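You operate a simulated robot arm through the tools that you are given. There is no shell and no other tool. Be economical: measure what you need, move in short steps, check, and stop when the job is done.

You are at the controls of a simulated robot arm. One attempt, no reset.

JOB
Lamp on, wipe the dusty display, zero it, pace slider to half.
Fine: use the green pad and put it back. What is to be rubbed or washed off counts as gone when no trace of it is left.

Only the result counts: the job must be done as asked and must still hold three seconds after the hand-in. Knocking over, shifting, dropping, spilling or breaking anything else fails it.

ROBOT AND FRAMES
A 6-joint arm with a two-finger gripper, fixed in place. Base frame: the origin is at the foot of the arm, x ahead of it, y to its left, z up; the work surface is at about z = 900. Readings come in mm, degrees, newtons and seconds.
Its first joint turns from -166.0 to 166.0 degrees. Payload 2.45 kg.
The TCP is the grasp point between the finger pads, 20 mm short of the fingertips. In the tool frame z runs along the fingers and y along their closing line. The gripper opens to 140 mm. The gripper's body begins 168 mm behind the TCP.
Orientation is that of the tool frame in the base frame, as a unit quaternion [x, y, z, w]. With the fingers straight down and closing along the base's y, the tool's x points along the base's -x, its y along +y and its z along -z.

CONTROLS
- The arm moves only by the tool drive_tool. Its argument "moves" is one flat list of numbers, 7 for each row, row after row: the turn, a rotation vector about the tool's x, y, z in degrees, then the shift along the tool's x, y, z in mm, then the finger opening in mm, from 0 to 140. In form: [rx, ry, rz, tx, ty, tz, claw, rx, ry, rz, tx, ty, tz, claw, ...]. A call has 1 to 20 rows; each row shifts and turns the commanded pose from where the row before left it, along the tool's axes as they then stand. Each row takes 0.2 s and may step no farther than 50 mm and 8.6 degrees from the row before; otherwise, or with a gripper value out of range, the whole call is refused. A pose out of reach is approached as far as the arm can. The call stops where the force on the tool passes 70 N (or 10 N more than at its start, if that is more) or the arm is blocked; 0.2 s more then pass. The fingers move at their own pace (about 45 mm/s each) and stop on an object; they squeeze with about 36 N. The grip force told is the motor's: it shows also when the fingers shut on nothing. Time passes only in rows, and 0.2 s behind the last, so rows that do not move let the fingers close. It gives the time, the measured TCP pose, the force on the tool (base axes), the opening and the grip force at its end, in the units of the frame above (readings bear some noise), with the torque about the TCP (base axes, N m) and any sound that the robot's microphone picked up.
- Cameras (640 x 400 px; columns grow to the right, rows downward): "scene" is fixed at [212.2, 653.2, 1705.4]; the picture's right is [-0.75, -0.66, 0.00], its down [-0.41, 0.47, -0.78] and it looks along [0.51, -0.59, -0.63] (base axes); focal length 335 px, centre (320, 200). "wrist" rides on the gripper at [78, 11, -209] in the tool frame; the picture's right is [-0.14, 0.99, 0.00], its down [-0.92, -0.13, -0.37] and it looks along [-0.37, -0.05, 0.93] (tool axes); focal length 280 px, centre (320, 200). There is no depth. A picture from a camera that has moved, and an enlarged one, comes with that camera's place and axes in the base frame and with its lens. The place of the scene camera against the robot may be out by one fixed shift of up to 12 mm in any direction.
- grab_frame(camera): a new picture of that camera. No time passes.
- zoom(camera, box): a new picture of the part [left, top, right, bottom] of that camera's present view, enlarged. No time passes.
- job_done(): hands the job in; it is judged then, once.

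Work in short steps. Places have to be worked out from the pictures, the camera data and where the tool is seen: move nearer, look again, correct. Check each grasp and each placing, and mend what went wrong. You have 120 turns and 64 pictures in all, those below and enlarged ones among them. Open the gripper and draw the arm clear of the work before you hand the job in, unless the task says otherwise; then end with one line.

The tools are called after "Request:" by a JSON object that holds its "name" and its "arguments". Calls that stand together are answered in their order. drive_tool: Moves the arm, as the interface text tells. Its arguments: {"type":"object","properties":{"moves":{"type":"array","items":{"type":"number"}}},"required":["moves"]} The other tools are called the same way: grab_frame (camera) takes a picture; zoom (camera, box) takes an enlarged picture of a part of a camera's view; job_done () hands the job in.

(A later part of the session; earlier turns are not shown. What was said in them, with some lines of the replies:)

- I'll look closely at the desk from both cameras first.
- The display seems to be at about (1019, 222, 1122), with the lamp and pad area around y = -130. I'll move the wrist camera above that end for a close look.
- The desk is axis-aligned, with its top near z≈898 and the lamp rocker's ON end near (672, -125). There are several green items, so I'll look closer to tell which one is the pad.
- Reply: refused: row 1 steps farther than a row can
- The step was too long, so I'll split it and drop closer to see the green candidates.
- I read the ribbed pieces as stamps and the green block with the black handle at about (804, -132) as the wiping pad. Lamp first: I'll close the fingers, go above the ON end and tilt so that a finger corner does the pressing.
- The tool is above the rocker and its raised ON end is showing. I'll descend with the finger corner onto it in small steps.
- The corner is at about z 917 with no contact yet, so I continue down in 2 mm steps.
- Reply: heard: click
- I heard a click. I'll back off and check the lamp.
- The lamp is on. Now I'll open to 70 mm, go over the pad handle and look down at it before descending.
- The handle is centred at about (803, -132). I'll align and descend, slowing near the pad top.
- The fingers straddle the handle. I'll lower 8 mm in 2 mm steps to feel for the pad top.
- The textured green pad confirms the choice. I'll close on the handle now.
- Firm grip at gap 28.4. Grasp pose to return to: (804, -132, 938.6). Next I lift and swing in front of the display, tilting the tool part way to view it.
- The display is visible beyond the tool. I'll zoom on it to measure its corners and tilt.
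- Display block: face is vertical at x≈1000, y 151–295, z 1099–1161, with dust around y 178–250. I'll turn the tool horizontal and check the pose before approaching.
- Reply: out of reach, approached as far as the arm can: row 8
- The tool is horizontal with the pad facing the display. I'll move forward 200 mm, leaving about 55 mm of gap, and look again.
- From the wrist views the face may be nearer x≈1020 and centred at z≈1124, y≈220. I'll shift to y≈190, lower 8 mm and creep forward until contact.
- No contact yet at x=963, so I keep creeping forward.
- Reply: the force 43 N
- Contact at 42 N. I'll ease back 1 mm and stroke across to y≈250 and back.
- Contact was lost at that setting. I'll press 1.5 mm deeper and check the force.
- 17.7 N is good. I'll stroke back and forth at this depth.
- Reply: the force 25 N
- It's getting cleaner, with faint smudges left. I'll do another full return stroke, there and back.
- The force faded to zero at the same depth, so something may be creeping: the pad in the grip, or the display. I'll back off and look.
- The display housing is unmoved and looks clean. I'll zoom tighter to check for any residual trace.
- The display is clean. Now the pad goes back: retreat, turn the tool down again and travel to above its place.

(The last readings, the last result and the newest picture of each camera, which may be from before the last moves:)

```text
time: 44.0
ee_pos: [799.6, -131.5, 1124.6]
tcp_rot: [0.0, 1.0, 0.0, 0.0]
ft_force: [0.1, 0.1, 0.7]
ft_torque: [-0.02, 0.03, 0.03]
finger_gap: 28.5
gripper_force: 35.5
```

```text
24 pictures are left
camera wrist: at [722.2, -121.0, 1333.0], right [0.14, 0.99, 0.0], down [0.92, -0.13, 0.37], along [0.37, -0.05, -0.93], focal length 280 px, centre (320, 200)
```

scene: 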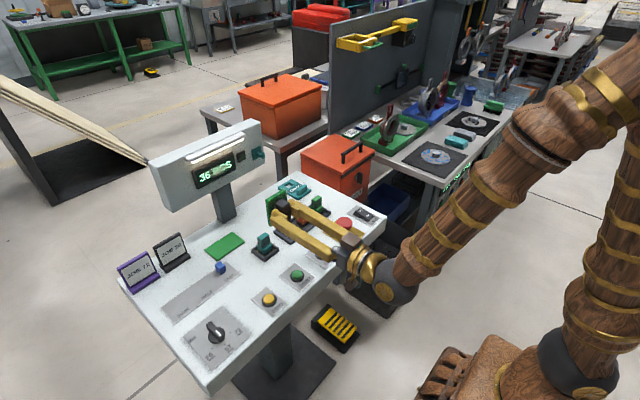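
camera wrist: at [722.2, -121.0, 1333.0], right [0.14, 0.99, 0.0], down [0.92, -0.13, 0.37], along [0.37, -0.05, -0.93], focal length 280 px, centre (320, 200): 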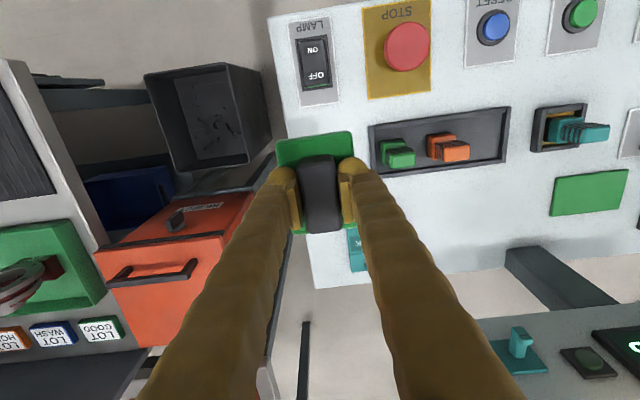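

Aligned in y, and I need +4 mm in x. Descending to just above the desk.

Request:
{"name": "drive_tool", "arguments": {"moves": [0, 0, 0, -4.4, 0, 30, 5, 0, 0, 0, 0, 0, 40, 5, 0, 0, 0, 0, 0, 40, 5, 0, 0, 0, 0, 0, 40, 5, 0, 0, 0, 0, 0, 20, 5, 0, 0, 0, 0, 0, 6, 5, 0, 0, 0, 0, 0, 0, 5]}}

Request:
{"name": "zoom", "arguments": {"camera": "scene", "box": [310, 170, 370, 215]}}

```text
time: 45.6
ee_pos: [805.1, -131.8, 947.2]
tcp_rot: [0.0, 1.0, 0.0, 0.0]
ft_force: [0.0, 0.5, -1.6]
ft_torque: [0.01, 0.03, 0.02]
finger_gap: 28.5
gripper_force: 36.1
```

```text
8.89 times, centred on (340, 192) of scene
camera zoom: at [212.2, 653.2, 1705.4], right [-0.75, -0.66, 0.0], down [-0.41, 0.47, -0.78], along [0.51, -0.59, -0.63], focal length 2975 px, centre (142, 267)
```

zoom: 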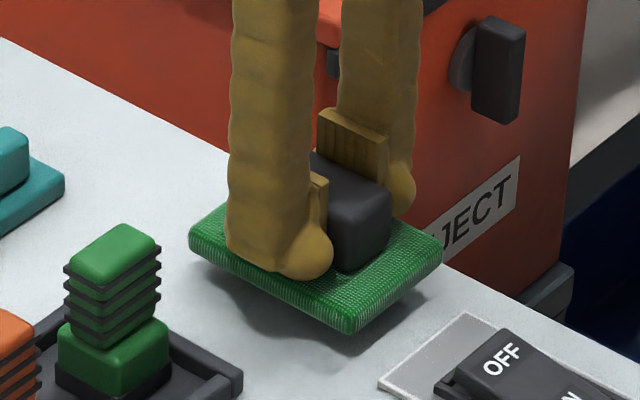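

Request:
{"name": "drive_tool", "arguments": {"moves": [0, 0, 0, 0, 0, 3, 5, 0, 0, 0, 0, 0, 2, 5, 0, 0, 0, 0, 0, 1.5, 5, 0, 0, 0, 0, 0, 1, 5, 0, 0, 0, 0, 0, 0, 5]}}

```text
time: 46.8
ee_pos: [804.0, -132.1, 940.9]
tcp_rot: [0.0, 1.0, 0.0, 0.001]
ft_force: [0.0, 0.5, -0.5]
ft_torque: [-0.02, 0.0, 0.01]
finger_gap: 28.6
gripper_force: 36.0
```

Request:
{"name": "drive_tool", "arguments": {"moves": [0, 0, 0, 0, 0, 1, 5, 0, 0, 0, 0, 0, 1, 5, 0, 0, 0, 0, 0, 0.7, 5, 0, 0, 0, 0, 0, 0, 5]}}

```text
time: 47.8
ee_pos: [804.1, -130.7, 938.5]
tcp_rot: [0.001, 1.0, 0.0, 0.0]
ft_force: [0.1, 0.0, -1.0]
ft_torque: [0.02, 0.06, 0.0]
finger_gap: 28.3
gripper_force: 35.3
```

Request:
{"name": "drive_tool", "arguments": {"moves": [0, 0, 0, 0, 0, 0.7, 5, 0, 0, 0, 0, 0, 0.7, 5, 0, 0, 0, 0, 0, 0, 5]}}

Request:
{"name": "zoom", "arguments": {"camera": "scene", "box": [310, 170, 370, 215]}}

```text
time: 48.6
ee_pos: [804.9, -130.6, 937.0]
tcp_rot: [0.0, 1.0, 0.0, 0.0]
ft_force: [0.1, -0.2, -1.1]
ft_torque: [0.0, 0.01, 0.02]
finger_gap: 28.5
gripper_force: 36.2
```

```text
8.89 times, centred on (340, 192) of scene
camera zoom: at [212.2, 653.2, 1705.4], right [-0.75, -0.66, 0.0], down [-0.41, 0.47, -0.78], along [0.51, -0.59, -0.63], focal length 2975 px, centre (142, 267)
```

zoom: 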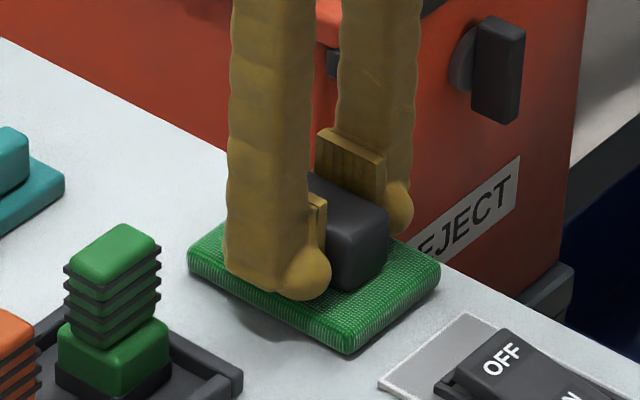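

The pad is about 1–2 mm above its rest position, so I lower a little more until I feel contact.

Request:
{"name": "drive_tool", "arguments": {"moves": [0, 0, 0, 0, 0, 0.7, 5, 0, 0, 0, 0, 0, 0.6, 5, 0, 0, 0, 0, 0, 0, 5]}}

```text
time: 49.4
ee_pos: [803.5, -130.3, 937.5]
tcp_rot: [0.0, 1.0, 0.0, 0.0]
ft_force: [-0.5, 0.9, -1.2]
ft_torque: [0.0, 0.01, -0.04]
finger_gap: 28.7
gripper_force: 36.1
```

Request:
{"name": "drive_tool", "arguments": {"moves": [0, 0, 0, 0, -0.7, 0.7, 5, 0, 0, 0, 0, -0.7, 0.6, 5, 0, 0, 0, 0, 0, 0, 5]}}

```text
time: 50.2
ee_pos: [804.5, -132.1, 936.1]
tcp_rot: [-0.001, 1.0, 0.0, 0.001]
ft_force: [-2.2, 7.3, 19.2]
ft_torque: [0.15, 0.19, -0.01]
finger_gap: 28.5
gripper_force: 35.9
```

The pad is down (19 N). I'll release, spreading to 70 mm, then lift clear.

Request:
{"name": "drive_tool", "arguments": {"moves": [0, 0, 0, 0, 0, -0.7, 5, 0, 0, 0, 0, 0, 0, 70, 0, 0, 0, 0, 0, 0, 70, 0, 0, 0, 0, 0, 0, 70, 0, 0, 0, 0, 0, 0, 70, 0, 0, 0, 0, 0, -20, 70, 0, 0, 0, 0, 0, -40, 70, 0, 0, 0, 0, 0, -40, 70, 0, 0, 0, 0, 0, 0, 70]}}

Request:
{"name": "zoom", "arguments": {"camera": "scene", "box": [270, 170, 370, 240]}}

```text
time: 52.2
ee_pos: [803.8, -133.7, 1036.2]
tcp_rot: [0.0, 1.0, 0.0, -0.001]
ft_force: [0.0, -0.7, 0.1]
ft_torque: [0.01, 0.0, 0.01]
finger_gap: 70.1
gripper_force: 0.0
```

```text
5.71 times, centred on (320, 205) of scene
camera zoom: at [212.2, 653.2, 1705.4], right [-0.75, -0.66, 0.0], down [-0.41, 0.47, -0.78], along [0.51, -0.59, -0.63], focal length 1912 px, centre (320, 171)
```

zoom: 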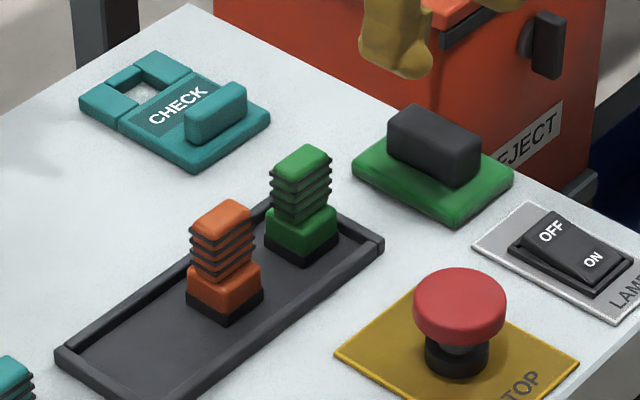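

The pad is back within about 2 mm. Next is ZERO, near (681, 332). I'll close the fingers, travel above that area and look.

Request:
{"name": "drive_tool", "arguments": {"moves": [0, 0, 0, 0, 0, -44, 70, 0, 0, 0, 10.3, 38.6, 0, 0, 0, 0, 0, 10.3, 38.6, 0, 0, 0, 0, 0, 10.3, 38.6, 0, 0, 0, 0, 0, 10.3, 38.6, 0, 0, 0, 0, 0, 10.3, 38.6, 0, 0, 0, 0, 0, 10.3, 38.6, 0, 0, 0, 0, 0, 10.3, 38.6, 0, 0, 0, 0, 0, 10.3, 38.6, 0, 0, 0, 0, 0, 10.3, 38.6, 0, 0, 0, 0, 0, 10.3, 38.6, 0, 0, 0, 0, 0, 10.3, 38.6, 0, 0, 0, 0, 0, 10.3, 38.6, 0, 0, 0, 0, 0, 0, 0, 0, 0]}}

Request:
{"name": "grab_frame", "arguments": {"camera": "wrist"}}

```text
time: 55.2
ee_pos: [679.9, 330.2, 1081.7]
tcp_rot: [0.0, 1.0, 0.0, 0.0]
ft_force: [0.5, -0.4, -0.3]
ft_torque: [0.02, -0.01, 0.03]
finger_gap: 0.1
gripper_force: 29.2
```

```text
20 pictures are left
camera wrist: at [601.5, 342.7, 1289.8], right [0.14, 0.99, 0.0], down [0.92, -0.13, 0.37], along [0.37, -0.05, -0.93], focal length 280 px, centre (320, 200)
```

wrist: 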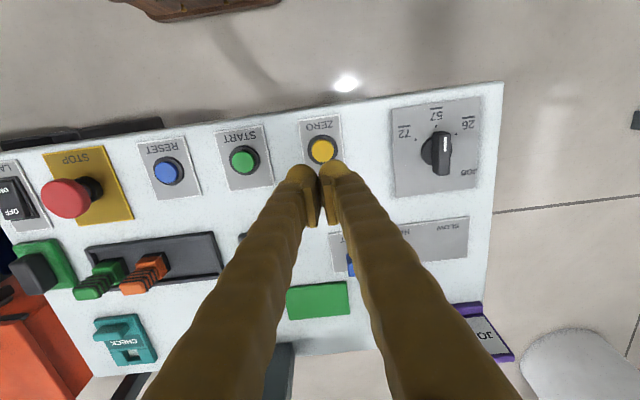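

The ZERO button is at about (679, 335). I'll descend over it.

Request:
{"name": "drive_tool", "arguments": {"moves": [0, 0, 0, 0.5, 4.8, 30, 0, 0, 0, 0, 0, 0, 40, 0, 0, 0, 0, 0, 0, 40, 0, 0, 0, 0, 0, 0, 18, 0, 0, 0, 0, 0, 0, 0, 0]}}

Request:
{"name": "zoom", "arguments": {"camera": "scene", "box": [230, 260, 310, 320]}}

```text
time: 56.4
ee_pos: [678.6, 335.9, 953.2]
tcp_rot: [0.0, 1.0, 0.001, -0.001]
ft_force: [0.1, -0.6, -0.7]
ft_torque: [0.02, 0.0, -0.03]
finger_gap: 0.0
gripper_force: 29.0
```

```text
6.67 times, centred on (270, 290) of scene
camera zoom: at [212.2, 653.2, 1705.4], right [-0.75, -0.66, 0.0], down [-0.41, 0.47, -0.78], along [0.51, -0.59, -0.63], focal length 2231 px, centre (653, -400)
```

zoom: 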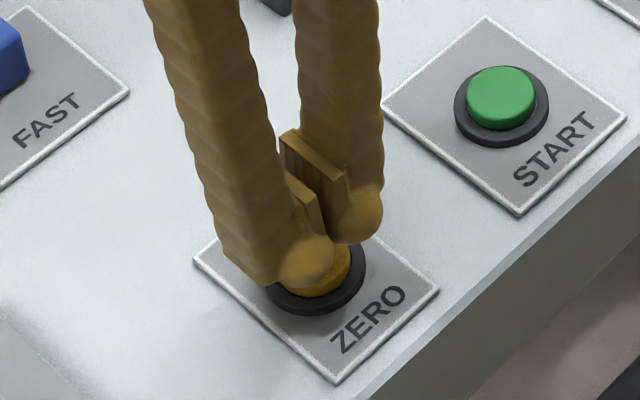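

Request:
{"name": "drive_tool", "arguments": {"moves": [0, 0, 0, 0, 0, 4, 0, 0, 0, 0, 0, 0, 3, 0, 0, 0, 0, 0, 0, 2, 0, 0, 0, 0, 0, 0, 2, 0, 0, 0, 0, 0, 0, 2, 0, 0, 0, 0, 0, 0, 0, 0]}}

```text
time: 57.8
ee_pos: [679.9, 335.5, 940.0]
tcp_rot: [0.0, 1.0, 0.0, 0.0]
ft_force: [0.1, -0.7, 0.1]
ft_torque: [0.01, -0.01, -0.04]
finger_gap: 0.1
gripper_force: 29.1
```

Request:
{"name": "drive_tool", "arguments": {"moves": [0, 0, 0, 0, 0, 2, 0, 0, 0, 0, 0, 0, 2, 0, 0, 0, 0, 0, 0, 1.5, 0, 0, 0, 0, 0, 0, 0, 0]}}

```text
time: 58.8
ee_pos: [679.7, 334.6, 933.9]
tcp_rot: [0.0, 1.0, 0.0, 0.0]
ft_force: [-0.1, 0.4, 0.9]
ft_torque: [0.01, 0.01, 0.03]
finger_gap: 6.0
gripper_force: 29.5
heard: click
```

I heard a click. I'll lift and check the display.

Request:
{"name": "drive_tool", "arguments": {"moves": [0, 0, 0, 0, 0, -20, 0, 0, 0, 0, 0, 0, -40, 0, 0, 0, 0, 0, 0, -40, 0, 0, 0, 0, 0, 0, -40, 0]}}

Request:
{"name": "zoom", "arguments": {"camera": "scene", "box": [110, 110, 310, 290]}}

```text
time: 59.8
ee_pos: [680.5, 335.5, 1072.4]
tcp_rot: [0.0, 1.0, 0.0, 0.0]
ft_force: [0.5, 0.1, -0.4]
ft_torque: [0.01, 0.0, 0.04]
finger_gap: 0.0
gripper_force: 29.2
```

```text
2.22 times, centred on (210, 200) of scene
camera zoom: at [212.2, 653.2, 1705.4], right [-0.75, -0.66, 0.0], down [-0.41, 0.47, -0.78], along [0.51, -0.59, -0.63], focal length 744 px, centre (564, 200)
```

zoom: 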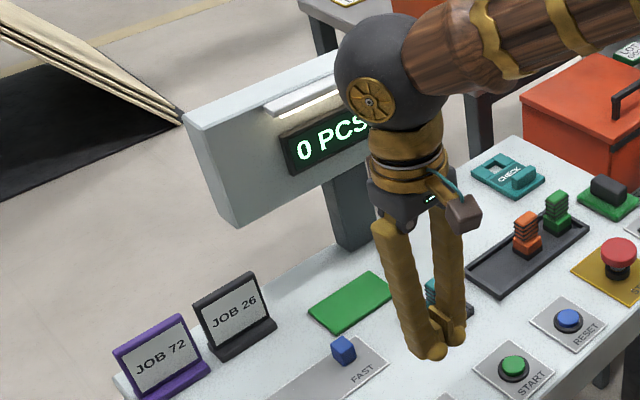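

The display reads 0 PCS. Now I'll move over the slider with the fingers open for an unobstructed view.

Request:
{"name": "drive_tool", "arguments": {"moves": [0, 0, 0, -20, 22, 0, 140, 0, 0, 0, -20, 22, 0, 140, 0, 0, 0, -20, 22, 0, 140, 0, 0, 0, -20, 22, 0, 140, 0, 0, 0, 0, 22, 0, 140, 0, 0, 0, 0, 0, 0, 140, 0, 0, 0, 0, 0, 0, 140, 0, 0, 0, 0, 0, 0, 140]}}

Request:
{"name": "grab_frame", "arguments": {"camera": "wrist"}}

```text
time: 61.6
ee_pos: [761.9, 445.1, 1073.1]
tcp_rot: [0.0, 1.0, 0.0, 0.0]
ft_force: [0.1, 0.3, 0.0]
ft_torque: [0.02, 0.05, 0.0]
finger_gap: 139.9
gripper_force: 0.1
```

```text
17 pictures are left
camera wrist: at [683.3, 456.4, 1281.0], right [0.14, 0.99, 0.0], down [0.92, -0.13, 0.37], along [0.37, -0.05, -0.93], focal length 280 px, centre (320, 200)
```

wrist: 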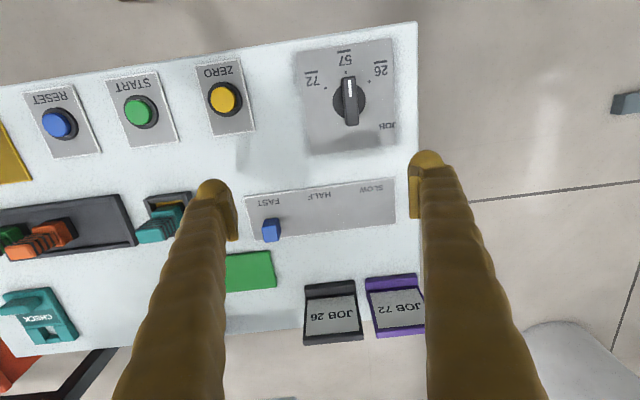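

Request:
{"name": "zoom", "arguments": {"camera": "wrist", "box": [230, 160, 410, 270]}}

Request:
{"name": "zoom", "arguments": {"camera": "scene", "box": [150, 240, 250, 330]}}

```text
3.56 times, centred on (320, 215) of wrist
camera zoom: at [683.3, 456.4, 1281.0], right [0.14, 0.99, 0.0], down [0.92, -0.13, 0.37], along [0.37, -0.05, -0.93], focal length 997 px, centre (320, 147)
```

zoom: 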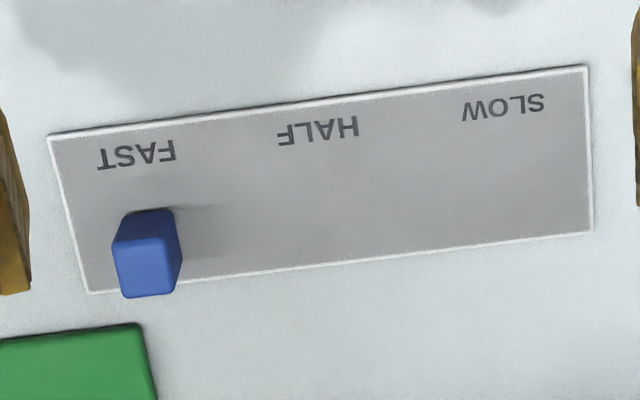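

```text
4.44 times, centred on (200, 285) of scene
camera zoom: at [212.2, 653.2, 1705.4], right [-0.75, -0.66, 0.0], down [-0.41, 0.47, -0.78], along [0.51, -0.59, -0.63], focal length 1487 px, centre (853, -178)
```

zoom: 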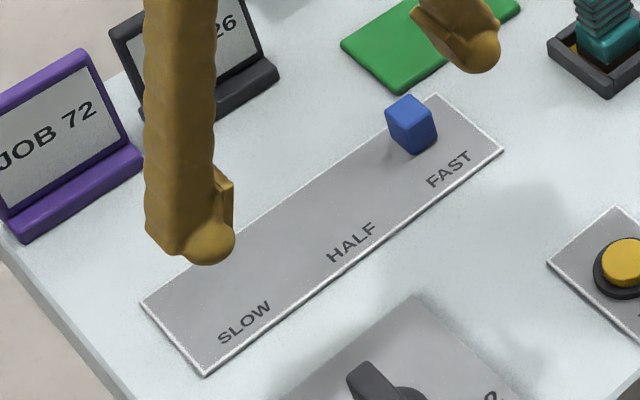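

Labels: FAST y≈360.5, HALF y≈436, SLOW y≈511.6. The knob is at about (862, 361). I'll go above it with the fingers 60 mm apart.

Request:
{"name": "drive_tool", "arguments": {"moves": [0, 0, 0, -33.4, -28, 0, 60, 0, 0, 0, -33.4, -28, 0, 60, 0, 0, 0, -33.2, -28, 0, 60, 0, 0, 0, 0, 0, 40, 60, 0, 0, 0, 0, 0, 40, 60, 0, 0, 0, 0, 0, 20, 60, 0, 0, 0, 0, 0, 0, 60]}}

Request:
{"name": "grab_frame", "arguments": {"camera": "wrist"}}

Request:
{"name": "zoom", "arguments": {"camera": "scene", "box": [180, 220, 280, 300]}}

```text
time: 63.2
ee_pos: [855.8, 361.8, 974.0]
tcp_rot: [0.0, 1.0, 0.0, 0.0]
ft_force: [-0.2, -0.2, -0.5]
ft_torque: [0.03, 0.0, -0.02]
finger_gap: 60.2
gripper_force: 0.1
```

```text
14 pictures are left
camera wrist: at [778.8, 372.3, 1181.8], right [0.14, 0.99, 0.0], down [0.92, -0.13, 0.37], along [0.37, -0.05, -0.93], focal length 280 px, centre (320, 200)
```

wrist: 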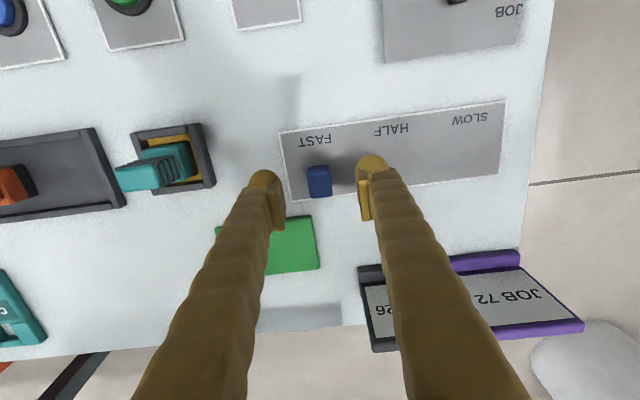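

```text
5.00 times, centred on (230, 260) of scene
camera zoom: at [212.2, 653.2, 1705.4], right [-0.75, -0.66, 0.0], down [-0.41, 0.47, -0.78], along [0.51, -0.59, -0.63], focal length 1673 px, centre (770, -100)
```

zoom: 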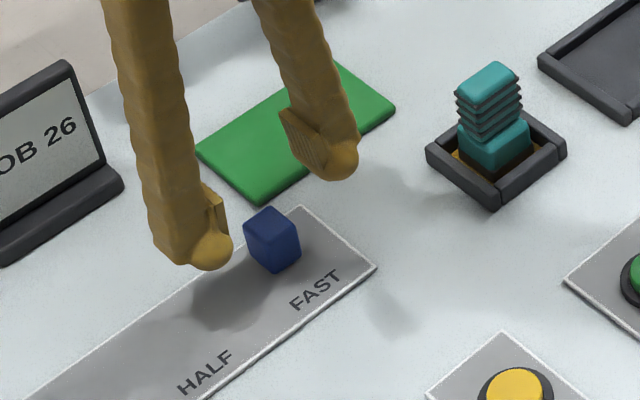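

The knob is confirmed at (862, 360). I'll nudge +6 mm in x, descend to z≈929 and close.

Request:
{"name": "drive_tool", "arguments": {"moves": [0, 0, 0, -6, -1.5, 15, 60, 0, 0, 0, 0, 0, 18, 60, 0, 0, 0, 0, 0, 8, 60, 0, 0, 0, 0, 0, 4, 60, 0, 0, 0, 0, 0, 0, 60, 0, 0, 0, 0, 0, 0, 10, 0, 0, 0, 0, 0, 0, 8, 0, 0, 0, 0, 0, 0, 8, 0, 0, 0, 0, 0, 0, 8]}}

Request:
{"name": "zoom", "arguments": {"camera": "scene", "box": [180, 230, 260, 300]}}

```text
time: 65.2
ee_pos: [864.5, 361.0, 928.4]
tcp_rot: [0.0, 1.0, 0.0, -0.001]
ft_force: [-0.2, 0.1, -0.7]
ft_torque: [0.01, -0.03, -0.02]
finger_gap: 20.9
gripper_force: 36.8
```

```text
5.71 times, centred on (220, 265) of scene
camera zoom: at [212.2, 653.2, 1705.4], right [-0.75, -0.66, 0.0], down [-0.41, 0.47, -0.78], along [0.51, -0.59, -0.63], focal length 1912 px, centre (891, -171)
```

zoom: 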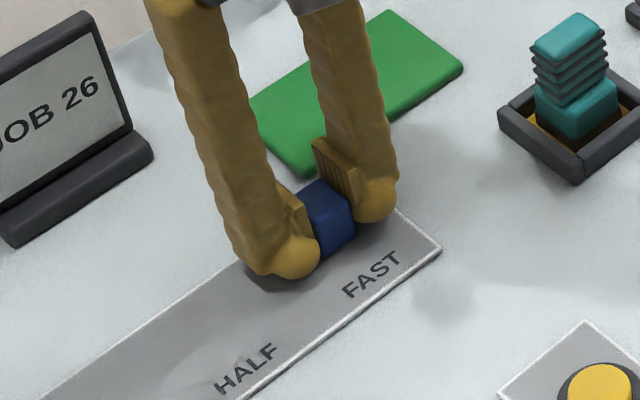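

Gripped, with the knob at y≈360.5. I'll slide it +y 75 mm in small steps.

Request:
{"name": "drive_tool", "arguments": {"moves": [0, 0, 0, 0, 5, 0, 8, 0, 0, 0, 0, 7, 0, 8, 0, 0, 0, 0, 7, 0, 8, 0, 0, 0, 0, 7, 0, 8, 0, 0, 0, 0, 7, 0, 8, 0, 0, 0, 0, 7, 0, 8, 0, 0, 0, 0, 7, 0, 8, 0, 0, 0, 0, 7, 0, 8, 0, 0, 0, 0, 7, 0, 8, 0, 0, 0, 0, 7, 0, 8, 0, 0, 0, 0, 7, 0, 8, 0, 0, 0, 0, 0, 0, 8]}}

Request:
{"name": "zoom", "arguments": {"camera": "scene", "box": [150, 240, 250, 330]}}

```text
time: 67.8
ee_pos: [865.3, 435.7, 927.9]
tcp_rot: [0.001, 1.0, 0.0, 0.001]
ft_force: [22.7, 0.9, 7.5]
ft_torque: [0.02, -0.45, -0.04]
finger_gap: 21.0
gripper_force: 45.2
```

```text
4.44 times, centred on (200, 285) of scene
camera zoom: at [212.2, 653.2, 1705.4], right [-0.75, -0.66, 0.0], down [-0.41, 0.47, -0.78], along [0.51, -0.59, -0.63], focal length 1487 px, centre (853, -178)
```

zoom: 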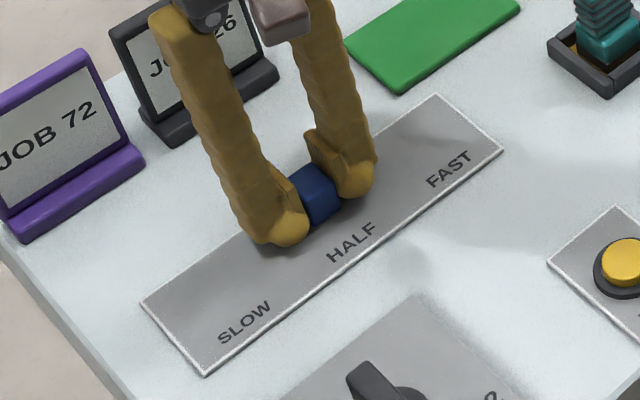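

The knob is at y≈435.7, next to HALF. I'll release and lift clear.

Request:
{"name": "drive_tool", "arguments": {"moves": [0, 0, 0, 0, 0, 0, 60, 0, 0, 0, 0, 0, 0, 60, 0, 0, 0, 0, 0, 0, 60, 0, 0, 0, 0, 0, -15, 60, 0, 0, 0, 0, 0, -40, 60, 0, 0, 0, 0, 0, -40, 60, 0, 0, 0, 40, 0, -20, 140, 0, 0, 0, 40, 0, -20, 140, 0, 0, 0, 0, 0, 0, 140, 0, 0, 0, 0, 0, 0, 140]}}

Request:
{"name": "grab_frame", "arguments": {"camera": "wrist"}}

Request:
{"name": "zoom", "arguments": {"camera": "wrist", "box": [230, 120, 420, 240]}}

```text
time: 70.0
ee_pos: [785.1, 433.5, 1062.3]
tcp_rot: [0.0, 1.0, 0.0, 0.0]
ft_force: [0.7, 0.2, -0.1]
ft_torque: [0.01, -0.01, 0.05]
finger_gap: 139.8
gripper_force: 0.1
```

```text
10 pictures are left
camera wrist: at [707.5, 444.9, 1270.1], right [0.14, 0.99, 0.0], down [0.92, -0.13, 0.37], along [0.37, -0.05, -0.93], focal length 280 px, centre (320, 200)
```

wrist: 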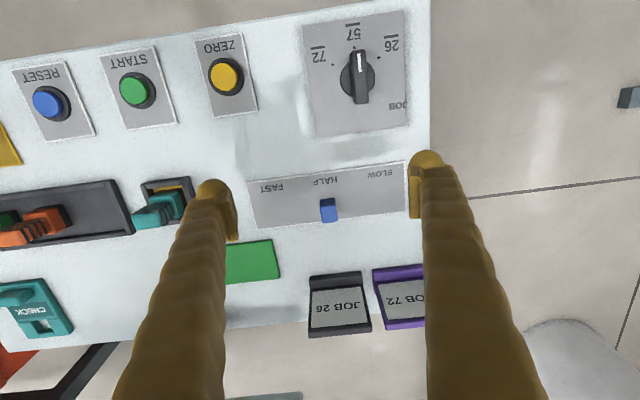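

```text
3.33 times, centred on (325, 180) of wrist
camera zoom: at [707.5, 444.9, 1270.1], right [0.14, 0.99, 0.0], down [0.92, -0.13, 0.37], along [0.37, -0.05, -0.93], focal length 935 px, centre (303, 267)
```

zoom: 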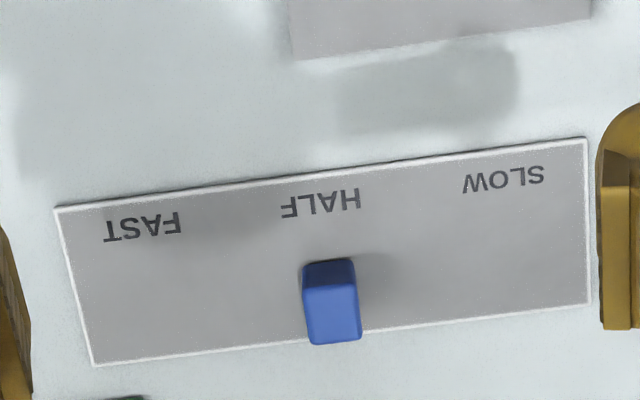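

The knob and the HALF label both work out to y≈435.9, so they match. I'll withdraw the arm upward and back, then do a final check of everything.

Request:
{"name": "drive_tool", "arguments": {"moves": [0, 0, 0, 30, -30, -25, 140, 0, 0, 0, 30, -30, -25, 140, 0, 0, 0, 30, -30, -25, 140, 0, 0, 0, 30, -30, -25, 140, 0, 0, 0, 30, -30, -25, 140, 0, 0, 0, 30, -30, -25, 140, 0, 0, 0, 0, 0, 0, 140]}}

Request:
{"name": "grab_frame", "arguments": {"camera": "scene"}}

Request:
{"name": "zoom", "arguments": {"camera": "scene", "box": [110, 110, 270, 240]}}

```text
time: 71.6
ee_pos: [606.2, 255.9, 1212.5]
tcp_rot: [0.001, 1.0, 0.0, -0.001]
ft_force: [-0.1, 0.2, 0.5]
ft_torque: [-0.01, 0.0, 0.02]
finger_gap: 140.3
gripper_force: 0.1
```

```text
8 pictures are left
```

scene: 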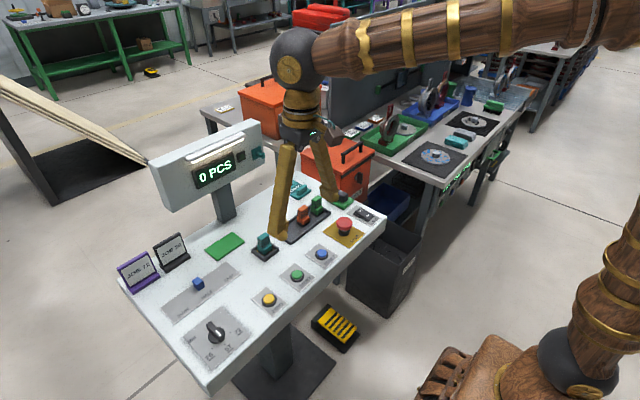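

```text
3.08 times, centred on (190, 175) of scene
camera zoom: at [212.2, 653.2, 1705.4], right [-0.75, -0.66, 0.0], down [-0.41, 0.47, -0.78], along [0.51, -0.59, -0.63], focal length 1030 px, centre (720, 277)
```

zoom: 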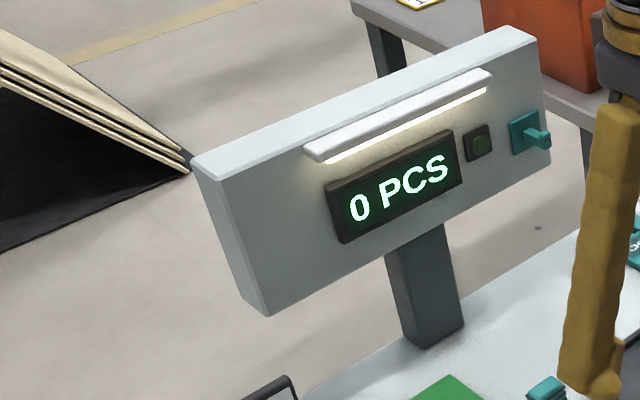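

The lamp is on, the display is clean and reads 0, the slider is at HALF, the pad is back and the arm is clear. I'll hand in.

Request:
{"name": "job_done", "arguments": {}}

```text
The job is handed in.
```

The lamp is on, the display is wiped clean and reads 0 PCS, the green pad is back within about 2 mm of where it was, and the pace slider is at HALF. The job is handed in, but no verdict came back.
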